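You operate a simulated robot arm through the tools that you are given. There is no shell and no other tool. Be economical: measure what you need, move in short steps, check, and stop when the job is done.

You are at the controls of a simulated robot arm. One attempt, no reset.

TASK
Take the teal filter from the top of the side bench and leave it on the grey card there.

The check looks at the end state, three seconds after you hand in, the way a careful person would. Anything else that was tipped, shoved, dropped, spilled or broken makes it a failure.

THE ROBOT
A 7-joint arm with a two-finger parallel gripper, fixed in place. Base frame: the origin is at the foot of the arm, x ahead of it, y to its left, z up; the work surface is at about z = 0. Units: m, rad, N and s.
With the tool pointing down near the work surface it reaches from about 0.22 to 0.58 m from the base axis. Its first joint turns from -1.152 to 1.152 rad. Payload 2.5 kg.
Tool frame: the origin (TCP) lies between the finger pads and is the grasp point; the fingertips stand 0.023 m ahead of it; z points along the fingers, y is the line along which they close. The gripper opens to 0.094 m. The fingers are 0.038 m wide and 0.01 m thick; the gripper's body (0.054 by 0.096 m) begins 0.039 m behind the TCP.
Orientation is that of the tool frame in the base frame, as a unit quaternion [x, y, z, w]. With the fingers straight down and closing along the base's y, the tool's x points along the base's -x, its y along +y and its z along -z.

THE INTERFACE
- The arm moves only by the tool arm_command. Its argument "deltas" is a list of rows, each an object of numbers (a shift or turn left out is 0, a gripper value left out holds the last): "fingers": the finger opening in m, from 0 to 0.094; "dx", "dy", "dz": the shift along the tool's x, y, z in m; "yaw": the turn about the tool's z in rad. In form: [{"fingers": .., "dx": .., "dy": .., "dz": .., "yaw": ..}, ...]. A call has 1 to 20 rows; each row shifts and turns the commanded pose from where the row before left it, along the tool's axes as they then stand. A row lasts 0.2 s, in which the tool goes at most 0.05 m and 0.15 rad; a call with a longer step from one row to the next is refused whole, and so is a gripper value outside its range. Where a pose cannot be reached the arm comes as near as it can. A force on the tool above 40 N (or 10 N above the force at the start of the call, whichever is more), or a blocked arm, ends the call early, and 0.2 s more pass. The fingers move at their own pace (about 0.108 m/s each) and stop on an object; they squeeze with about 20 N. The grip force told is the motor's: it shows also when the fingers shut on nothing. Time passes only in rows, and 0.2 s behind the last, so rows that do not move let the fingers close. The reply holds the time, the measured pose of the TCP, the force on the tool along the base axes, the opening and the grip force, in the units named above and with some noise.
- Cameras (640 x 400 px; columns grow to the right, rows downward): "scene" is fixed at [0.1156, -0.415, 0.5545]; the picture's right is [0.87, -0.49, 0.00], its down [-0.25, -0.45, -0.86] and it looks along [0.42, 0.75, -0.51] (base axes); focal length 340 px, centre (320, 200). "wrist" rides on the gripper at [-0.039, 0, -0.044] in the tool frame; the picture's right is [0.00, -1.00, 0.00], its down [0.97, 0.00, -0.24] and it looks along [0.24, 0.00, 0.97] (tool axes); focal length 218 px, centre (320, 200). There is no depth. A picture from a camera that has moved, and an enlarged one, comes with that camera's place and axes in the base frame and with its lens. The place of the scene camera against the robot may be out by one fixed shift of up to 0.018 m in any direction.
- capture(camera): a new picture of that camera. No time passes.
- close_up(camera, box): a new picture of the part [left, top, right, bottom] of that camera's present view, enlarged. No time passes.
- close_job(): hands the job in; it is judged then, once.

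Go step by step. Nothing tells you positions but the pictures and the camera data: compare them with the known pose of the tool, close in by small moves and look again before you grip or let go. The budget is 90 turns and 36 pictures, counting those below and the enlarged ones. Unless the task says otherwise, let go and move clear before handing in, and close with one line.

The tools are called as a command line: name --argument value ..., lists and objects as JSON in quotes. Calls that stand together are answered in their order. arm_command: Moves the arm, as the interface text tells. Its arguments: {"type":"object","properties":{"deltas":{"type":"array","items":{"type":"object","properties":{"fingers":{"type":"number"},"dx":{"type":"number"},"dy":{"type":"number"},"dz":{"type":"number"},"yaw":{"type":"number"}}}}},"required":["deltas"]} The other tools are called the same way: capture (camera) takes a picture; close_up (camera, box) takes an enlarged picture of a part of a camera's view; close_job () hands the job in.

At the start:

```text
clock: 0.0
eef_pos: [0.4588, -0.0333, 0.2724]
orientation: [-0.001, 1.0, 0.0, 0.0]
force: [0.3, -0.2, -0.5]
width: 0.094
finger_force: 0.0
```

scene: 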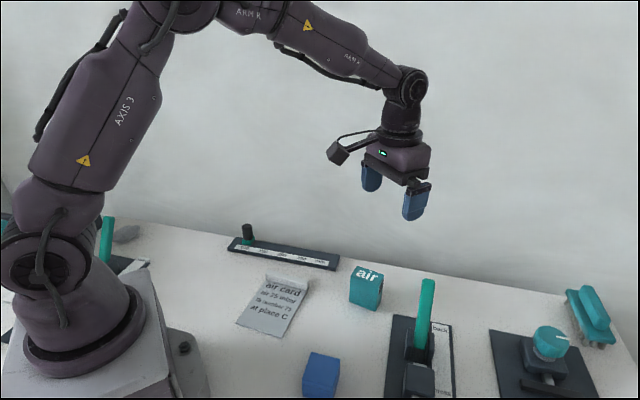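
wrist: 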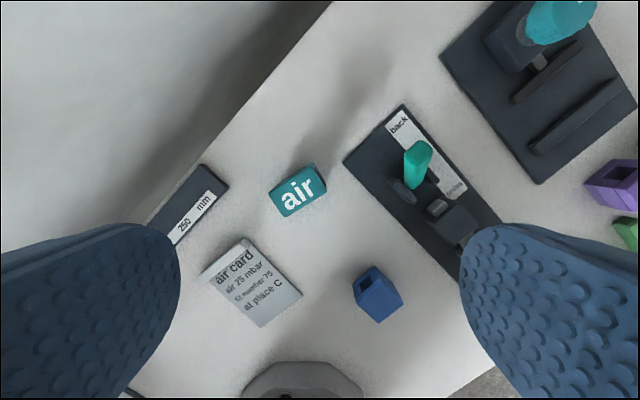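

I see a teal block marked "air", a grey card, and other teal things nearby. I'll look closer at both views before choosing.

close_up --camera "scene" --box '[220, 210, 460, 400]'

close_up --camera "scene" --box '[0, 200, 160, 300]'

close_up --camera "scene" --box '[480, 270, 640, 400]'

close_up --camera "wrist" --box '[180, 130, 420, 340]'

```text
2.11 times, centred on (340, 305) of scene
camera zoom: at [0.1156, -0.415, 0.5545], right [0.87, -0.49, 0.0], down [-0.25, -0.45, -0.86], along [0.42, 0.75, -0.51], focal length 716 px, centre (278, -21)
```

zoom: 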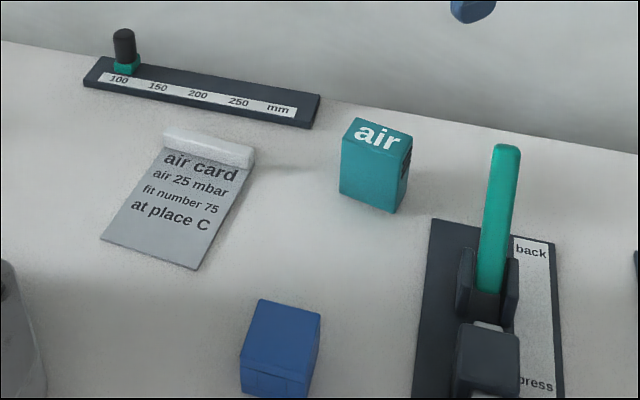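

```text
4.00 times, centred on (80, 250) of scene
camera zoom: at [0.1156, -0.415, 0.5545], right [0.87, -0.49, 0.0], down [-0.25, -0.45, -0.86], along [0.42, 0.75, -0.51], focal length 1360 px, centre (1280, 0)
```

zoom: 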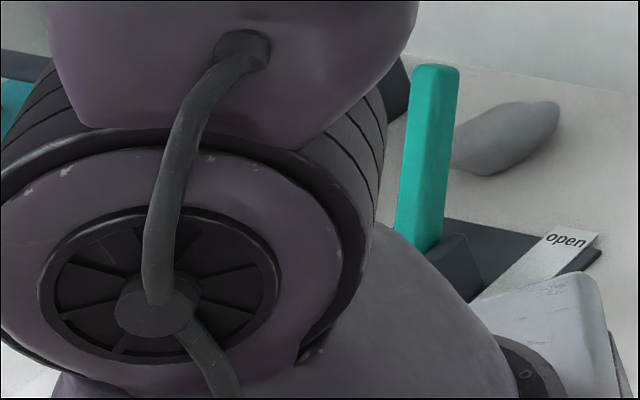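

```text
3.08 times, centred on (560, 335) of scene
camera zoom: at [0.1156, -0.415, 0.5545], right [0.87, -0.49, 0.0], down [-0.25, -0.45, -0.86], along [0.42, 0.75, -0.51], focal length 1047 px, centre (-418, -215)
```

zoom: 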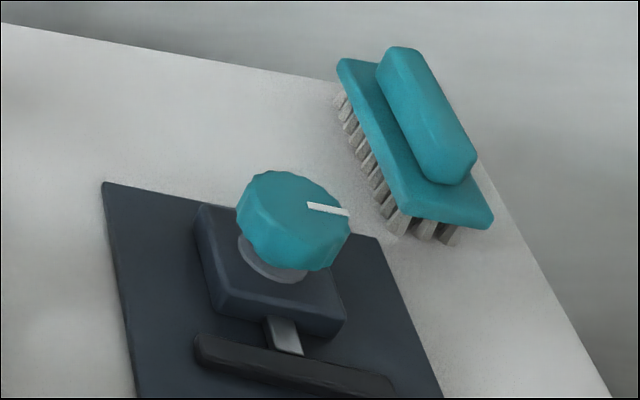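

```text
1.90 times, centred on (300, 235) of wrist
camera zoom: at [0.4966, -0.0344, 0.3173], right [0.0, -1.0, 0.0], down [-0.97, 0.0, 0.24], along [-0.24, 0.0, -0.97], focal length 416 px, centre (358, 133)
```

zoom: 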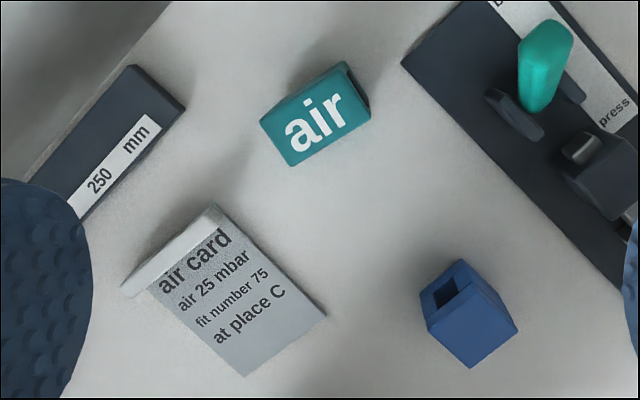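

The block marked "air" at about (0.44, 0.0) fits the teal filter. I'll swing right at height to see the rest of the surface, in case there is another bench or another candidate.

arm_command --deltas '[{"dy": -0.04}, {"dy": -0.04}, {"dy": -0.04}, {"dy": -0.04}, {"dy": -0.04}]'

capture --camera "wrist"

```text
clock: 1.2
eef_pos: [0.4579, -0.2333, 0.2743]
orientation: [0.0, 1.0, 0.0, 0.0]
force: [0.2, 0.3, -0.5]
width: 0.094
finger_force: 0.2
```

```text
29 pictures are left
camera wrist: at [0.4963, -0.2358, 0.3182], right [0.0, -1.0, 0.0], down [-0.97, 0.0, 0.24], along [-0.24, 0.0, -0.97], focal length 218 px, centre (320, 200)
```

wrist: 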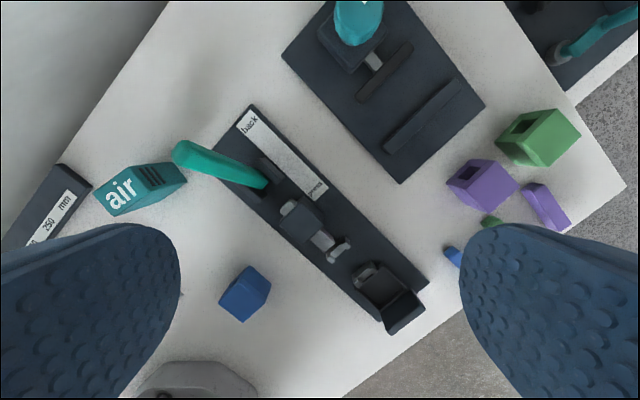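

The slotted teal "air" block is clearly the filter, and there is just the one grey card at about (0.27, 0.07). I'll go back over the filter and lower for a measured view.

arm_command --deltas '[{"dy": 0.045}, {"dy": 0.045}, {"dy": 0.045}, {"dy": 0.045}, {"dy": 0.045}, {"dz": 0.03}, {"dz": 0.03}]'

capture --camera "wrist"

```text
clock: 2.8
eef_pos: [0.4543, -0.0071, 0.2126]
orientation: [0.0, 1.0, 0.0, 0.0]
force: [0.1, -0.6, 0.6]
width: 0.094
finger_force: 0.2
```

```text
28 pictures are left
camera wrist: at [0.4932, -0.0081, 0.2554], right [0.0, -1.0, 0.0], down [-0.97, 0.0, 0.24], along [-0.24, 0.0, -0.97], focal length 218 px, centre (320, 200)
```

wrist: 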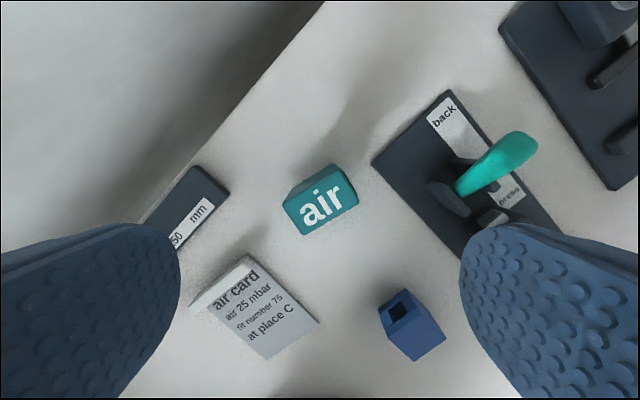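

close_up --camera "wrist" --box '[260, 150, 380, 250]'

close_up --camera "wrist" --box '[180, 240, 340, 370]'

close_up --camera "scene" --box '[330, 250, 410, 320]'

```text
4.00 times, centred on (320, 200) of wrist
camera zoom: at [0.4932, -0.0081, 0.2554], right [0.0, -1.0, 0.0], down [-0.97, 0.0, 0.24], along [-0.24, 0.0, -0.97], focal length 873 px, centre (320, 200)
```

zoom: 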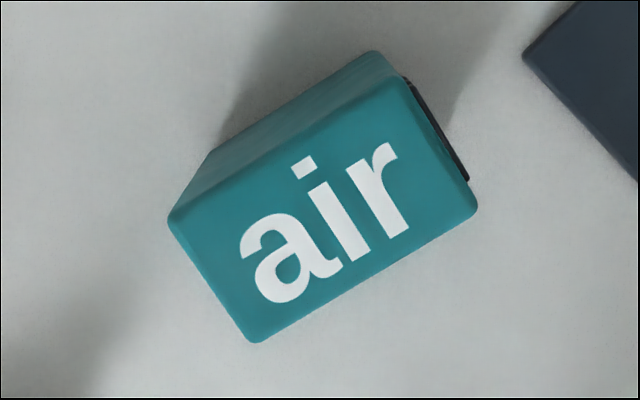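

```text
3.08 times, centred on (260, 305) of wrist
camera zoom: at [0.4932, -0.0081, 0.2554], right [0.0, -1.0, 0.0], down [-0.97, 0.0, 0.24], along [-0.24, 0.0, -0.97], focal length 672 px, centre (505, -123)
```

zoom: 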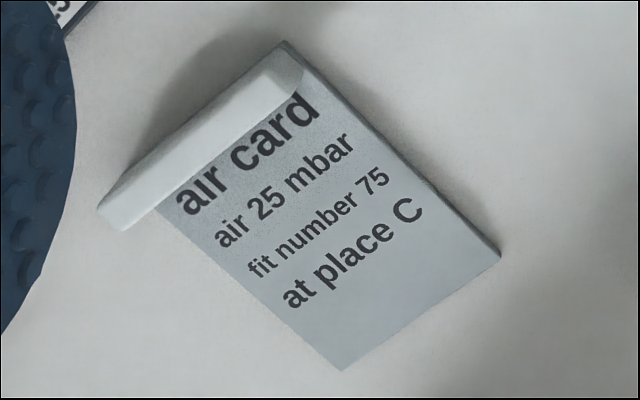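

```text
5.71 times, centred on (370, 285) of scene
camera zoom: at [0.1156, -0.415, 0.5545], right [0.87, -0.49, 0.0], down [-0.25, -0.45, -0.86], along [0.42, 0.75, -0.51], focal length 1944 px, centre (34, -286)
```

zoom: 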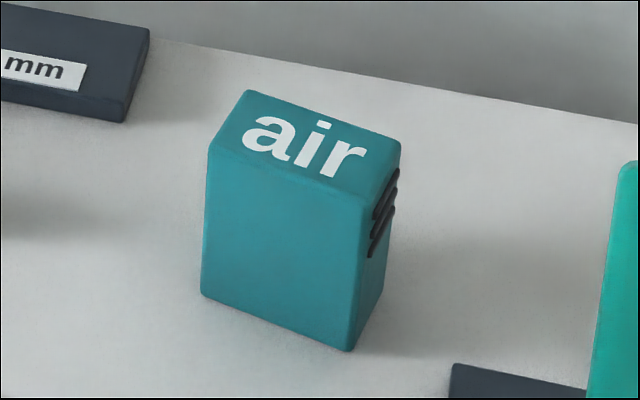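

The filter is about 0.032 × 0.057 × 0.073 m, centred near (0.446, -0.009), with its short side about 33° from base x. I'll turn the tool by +1.0 rad at height and look again.

arm_command --deltas '[{"yaw": 0.143}, {"yaw": 0.143}, {"yaw": 0.143}, {"yaw": 0.143}, {"yaw": 0.143}, {"yaw": 0.143}, {"yaw": 0.142}, {}]'

capture --camera "wrist"

```text
clock: 4.6
eef_pos: [0.4588, -0.0076, 0.2116]
orientation: [0.48, 0.877, 0.0, 0.0]
force: [0.0, 0.1, -0.3]
width: 0.094
finger_force: 0.1
```

```text
24 pictures are left
camera wrist: at [0.4787, -0.0417, 0.2566], right [-0.84, -0.54, 0.0], down [-0.52, 0.82, 0.24], along [-0.13, 0.2, -0.97], focal length 218 px, centre (320, 200)
```

wrist: 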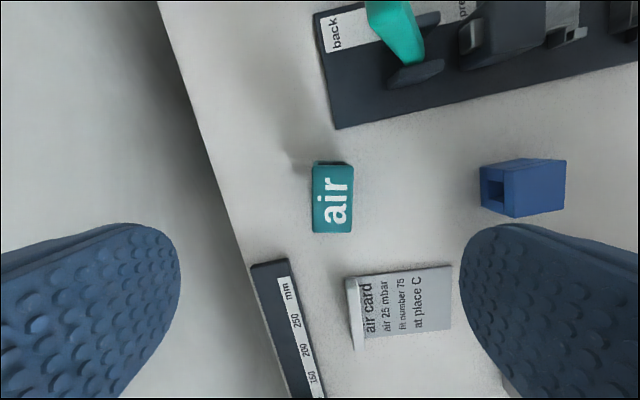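

The filter is now square with the fingers, about 11 mm along -y and 6 mm along +x in the tool frame. I'll correct that, come down to just above it and check.

arm_command --deltas '[{"dy": -0.0113, "dx": 0.006}, {"dz": 0.03}, {"dz": 0.03}, {"dz": 0.03}, {}]'

capture --camera "wrist"

capture --camera "scene"

```text
clock: 5.8
eef_pos: [0.4458, -0.0085, 0.125]
orientation: [0.479, 0.878, 0.0, -0.001]
force: [1.2, -0.3, 0.6]
width: 0.0938
finger_force: 0.0
```

```text
23 pictures are left
camera wrist: at [0.4656, -0.0437, 0.1694], right [-0.84, -0.54, 0.0], down [-0.52, 0.82, 0.24], along [-0.13, 0.2, -0.97], focal length 218 px, centre (320, 200)
```

wrist: 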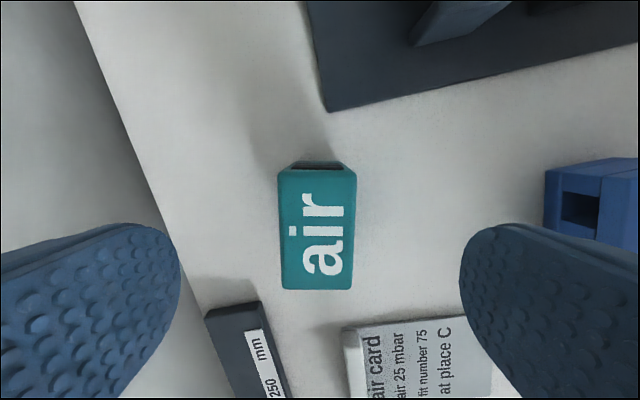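

```text
22 pictures are left
```

scene: 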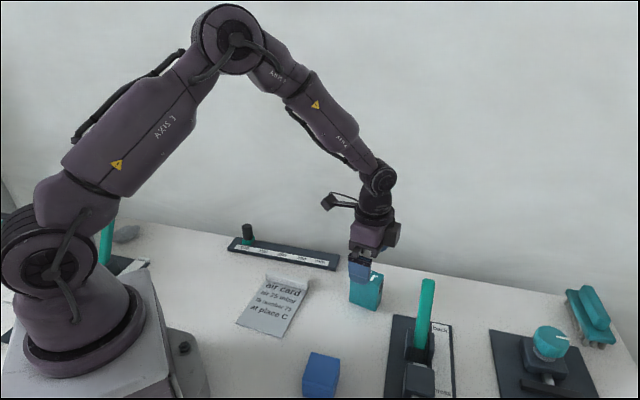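

The fingers straddle the filter to within about 1.5 mm and nothing is close by. I'll descend to z≈0.048 and close.

arm_command --deltas '[{"dy": 0.0014, "dz": 0.02}, {"dz": 0.02}, {"dz": 0.02}, {"dz": 0.016}, {}, {"fingers": 0.0}, {}, {}, {}]'

capture --camera "wrist"

```text
clock: 7.8
eef_pos: [0.4458, -0.0076, 0.0464]
orientation: [0.48, 0.877, -0.001, 0.0]
force: [-0.6, 0.1, 0.8]
width: 0.0356
finger_force: 19.8
```

```text
21 pictures are left
camera wrist: at [0.4655, -0.0422, 0.0909], right [-0.84, -0.54, 0.0], down [-0.53, 0.82, 0.24], along [-0.13, 0.2, -0.97], focal length 218 px, centre (320, 200)
```

wrist: 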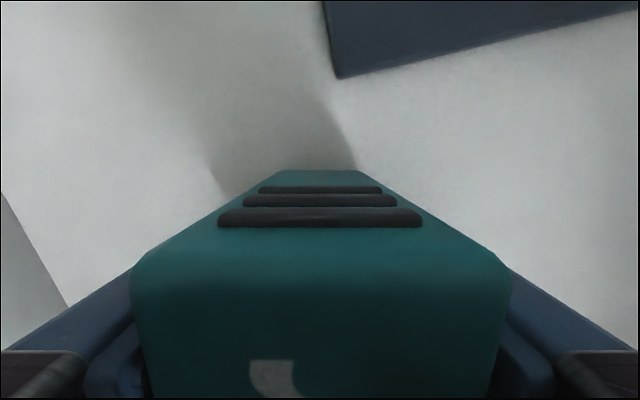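

The filter is gripped at a width of 0.036 m. I'll lift it straight up and check the hold.

arm_command --deltas '[{"dz": -0.01}, {"dz": -0.025}, {"dz": -0.03}, {"dz": -0.03}, {"dz": -0.015}, {}]'

capture --camera "scene"

```text
clock: 9.2
eef_pos: [0.4461, -0.0083, 0.1579]
orientation: [0.48, 0.877, 0.0, 0.0]
force: [0.8, 0.7, -0.2]
width: 0.0357
finger_force: 20.5
```

```text
20 pictures are left
```

scene: 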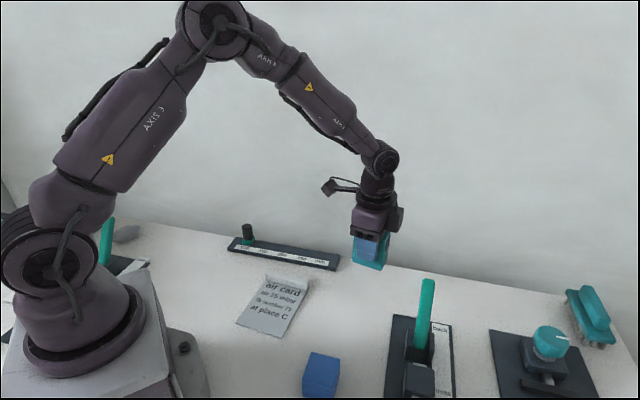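

The hold is good and nothing else moved. I'll carry the filter across to above the card at about (0.267, 0.069).

arm_command --deltas '[{"dx": 0.0201, "dy": -0.0136}, {"dx": 0.0201, "dy": -0.0136}, {"dx": 0.0201, "dy": -0.0136}, {"dx": 0.0201, "dy": -0.0136}, {"dx": 0.0201, "dy": -0.0136}, {"dx": 0.0201, "dy": -0.0136}, {"dx": 0.0201, "dy": -0.0136}, {"dx": 0.0201, "dy": -0.0136}, {}]'

capture --camera "scene"

capture --camera "wrist"

```text
clock: 11.2
eef_pos: [0.2674, 0.0682, 0.1605]
orientation: [0.479, 0.878, -0.001, -0.001]
force: [-0.2, -0.2, 0.0]
width: 0.0359
finger_force: 20.0
```

```text
19 pictures are left
```

scene: 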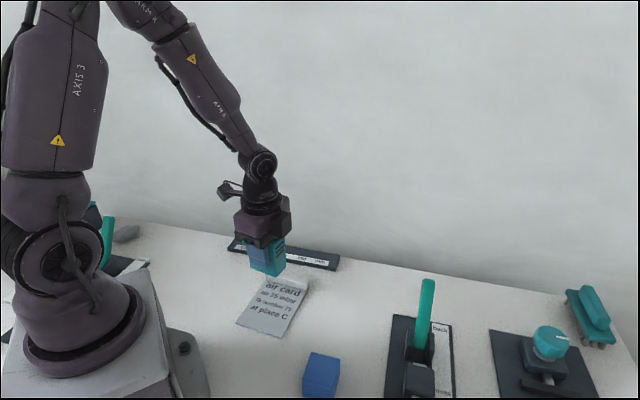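

```text
18 pictures are left
camera wrist: at [0.2884, 0.0337, 0.2043], right [-0.84, -0.54, 0.0], down [-0.53, 0.82, 0.24], along [-0.13, 0.2, -0.97], focal length 218 px, centre (320, 200)
```

wrist: 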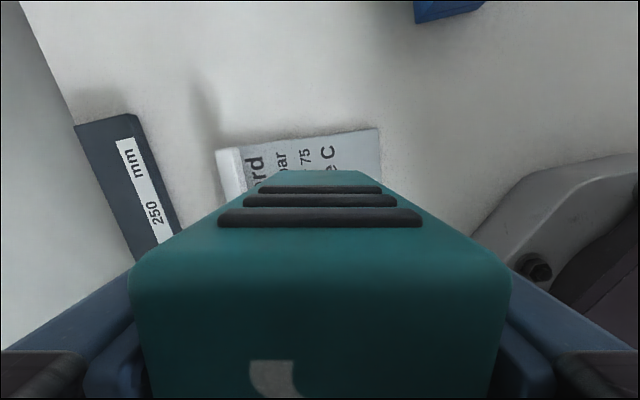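

The wrist view confirms the card's flat part is centred near (0.266, 0.070), right below the tool. I'll turn slightly to line up with the card and lower most of the way.

arm_command --deltas '[{"yaw": -0.14}, {"dz": 0.025}, {"dz": 0.025}, {"dz": 0.025}, {"dz": 0.02}, {}]'

close_up --camera "scene" --box '[200, 200, 360, 360]'

capture --camera "wrist"

```text
clock: 12.6
eef_pos: [0.2659, 0.067, 0.0633]
orientation: [0.416, 0.909, 0.0, -0.001]
force: [0.0, -1.3, -0.7]
width: 0.0358
finger_force: 19.9
```

```text
2.50 times, centred on (280, 280) of scene
camera zoom: at [0.1156, -0.415, 0.5545], right [0.87, -0.49, 0.0], down [-0.25, -0.45, -0.86], along [0.42, 0.75, -0.51], focal length 850 px, centre (420, 0)
```

zoom: 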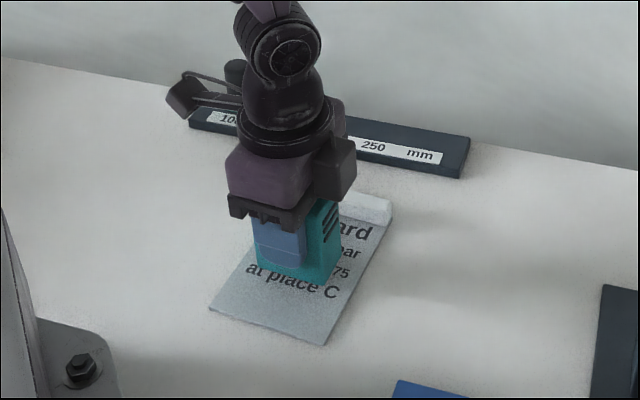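

```text
16 pictures are left
camera wrist: at [0.2919, 0.0352, 0.1071], right [-0.76, -0.65, 0.0], down [-0.63, 0.74, 0.24], along [-0.16, 0.18, -0.97], focal length 218 px, centre (320, 200)
```

wrist: 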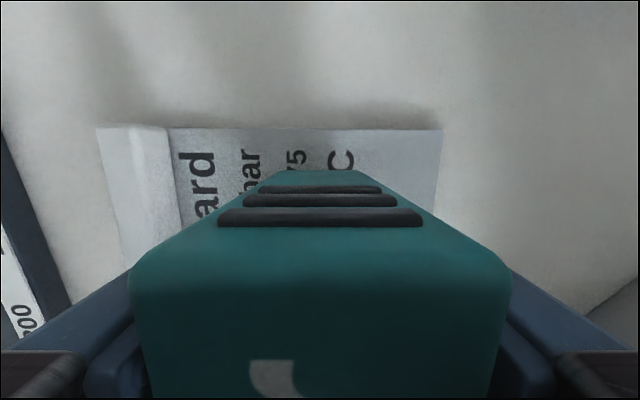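

The filter hangs centred over the card's flat part, about 15 mm up. I'll lower it gently and watch the force.

arm_command --deltas '[{"dz": 0.005}, {"dz": 0.003}, {"dz": 0.002}, {}]'

close_up --camera "scene" --box '[240, 260, 320, 330]'

```text
clock: 13.6
eef_pos: [0.2672, 0.0669, 0.0514]
orientation: [0.416, 0.909, 0.001, 0.0]
force: [0.0, 0.5, -0.3]
width: 0.0358
finger_force: 20.0
```

```text
5.71 times, centred on (280, 295) of scene
camera zoom: at [0.1156, -0.415, 0.5545], right [0.87, -0.49, 0.0], down [-0.25, -0.45, -0.86], along [0.42, 0.75, -0.51], focal length 1944 px, centre (549, -343)
```

zoom: 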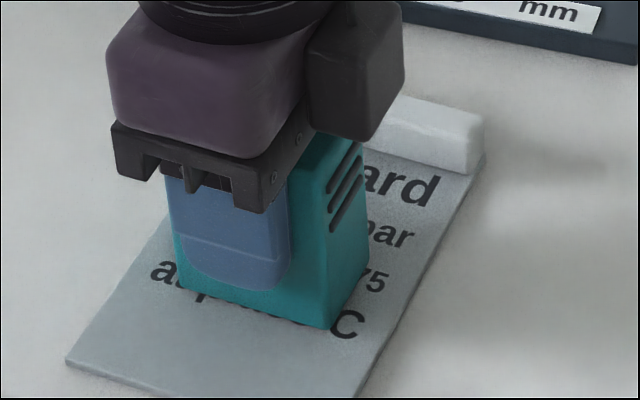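

arm_command --deltas '[{"dz": 0.001}, {}]'

```text
clock: 14.2
eef_pos: [0.2684, 0.0679, 0.0503]
orientation: [0.416, 0.909, -0.001, 0.0]
force: [0.2, 1.2, -0.9]
width: 0.0358
finger_force: 20.2
```

No contact shows yet, so I'll go on down by single millimetres.

arm_command --deltas '[{"dz": 0.001}, {}]'

```text
clock: 14.8
eef_pos: [0.2662, 0.0665, 0.0499]
orientation: [0.417, 0.909, -0.001, 0.0]
force: [-1.3, -0.2, 0.2]
width: 0.0357
finger_force: 19.6
```

Still no clear contact force; another millimetre.

arm_command --deltas '[{"dz": 0.001}, {}]'

```text
clock: 15.4
eef_pos: [0.2669, 0.0679, 0.0504]
orientation: [0.416, 0.909, 0.0, 0.001]
force: [-3.3, -2.9, 21.0]
width: 0.0357
finger_force: 19.5
```

The force rose to 21 N, so the filter is on the card. I'll ease off slightly, open the fingers a little and rise straight up.

arm_command --deltas '[{"dz": -0.0007}, {}, {"fingers": 0.05}, {"fingers": 0.062}, {}, {}]'

close_up --camera "scene" --box '[240, 260, 320, 330]'

```text
clock: 16.8
eef_pos: [0.267, 0.0686, 0.0495]
orientation: [0.416, 0.909, 0.001, 0.001]
force: [-0.1, -0.1, -0.1]
width: 0.0622
finger_force: 0.0
```

```text
5.71 times, centred on (280, 295) of scene
camera zoom: at [0.1156, -0.415, 0.5545], right [0.87, -0.49, 0.0], down [-0.25, -0.45, -0.86], along [0.42, 0.75, -0.51], focal length 1944 px, centre (549, -343)
```

zoom: 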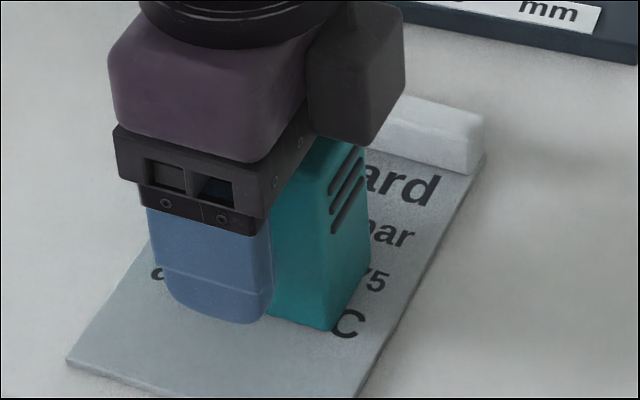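

The filter stands free between the open fingers. I'll rise straight up and move clear.

arm_command --deltas '[{"dz": -0.01}, {"dz": -0.025}, {"dz": -0.03}, {"dz": -0.03}, {"dz": -0.03}, {"dz": -0.03}, {}]'

capture --camera "scene"

capture --camera "wrist"

```text
clock: 18.4
eef_pos: [0.2657, 0.0683, 0.2044]
orientation: [0.417, 0.909, 0.0, 0.0]
force: [0.5, -0.1, 0.9]
width: 0.0616
finger_force: 0.1
```

```text
13 pictures are left
```

scene: 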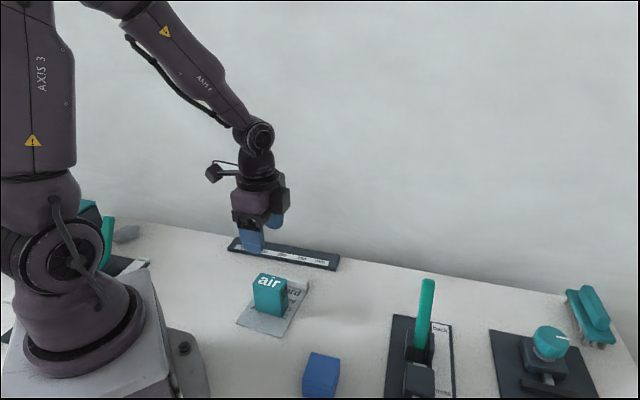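

```text
12 pictures are left
camera wrist: at [0.2906, 0.0361, 0.2489], right [-0.76, -0.65, 0.0], down [-0.63, 0.74, 0.24], along [-0.16, 0.18, -0.97], focal length 218 px, centre (320, 200)
```

wrist: 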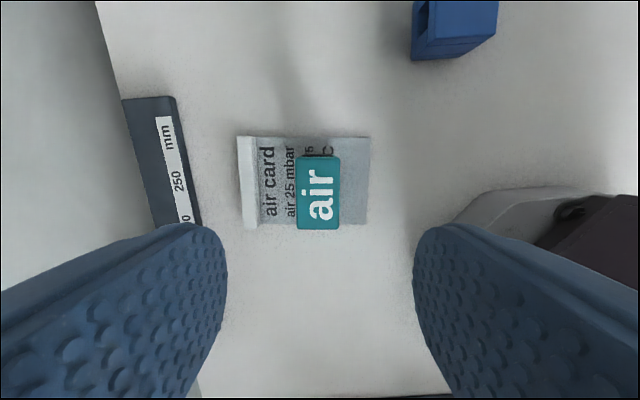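

The filter stands upright in the middle of the grey card, everything else is where it was, and the arm is clear, so I'm handing in.

close_job

```text
The job is handed in.
```

The teal "air" filter is standing upright in the middle of the grey card; the gripper has let go and moved clear, and nothing else moved in the last pictures.
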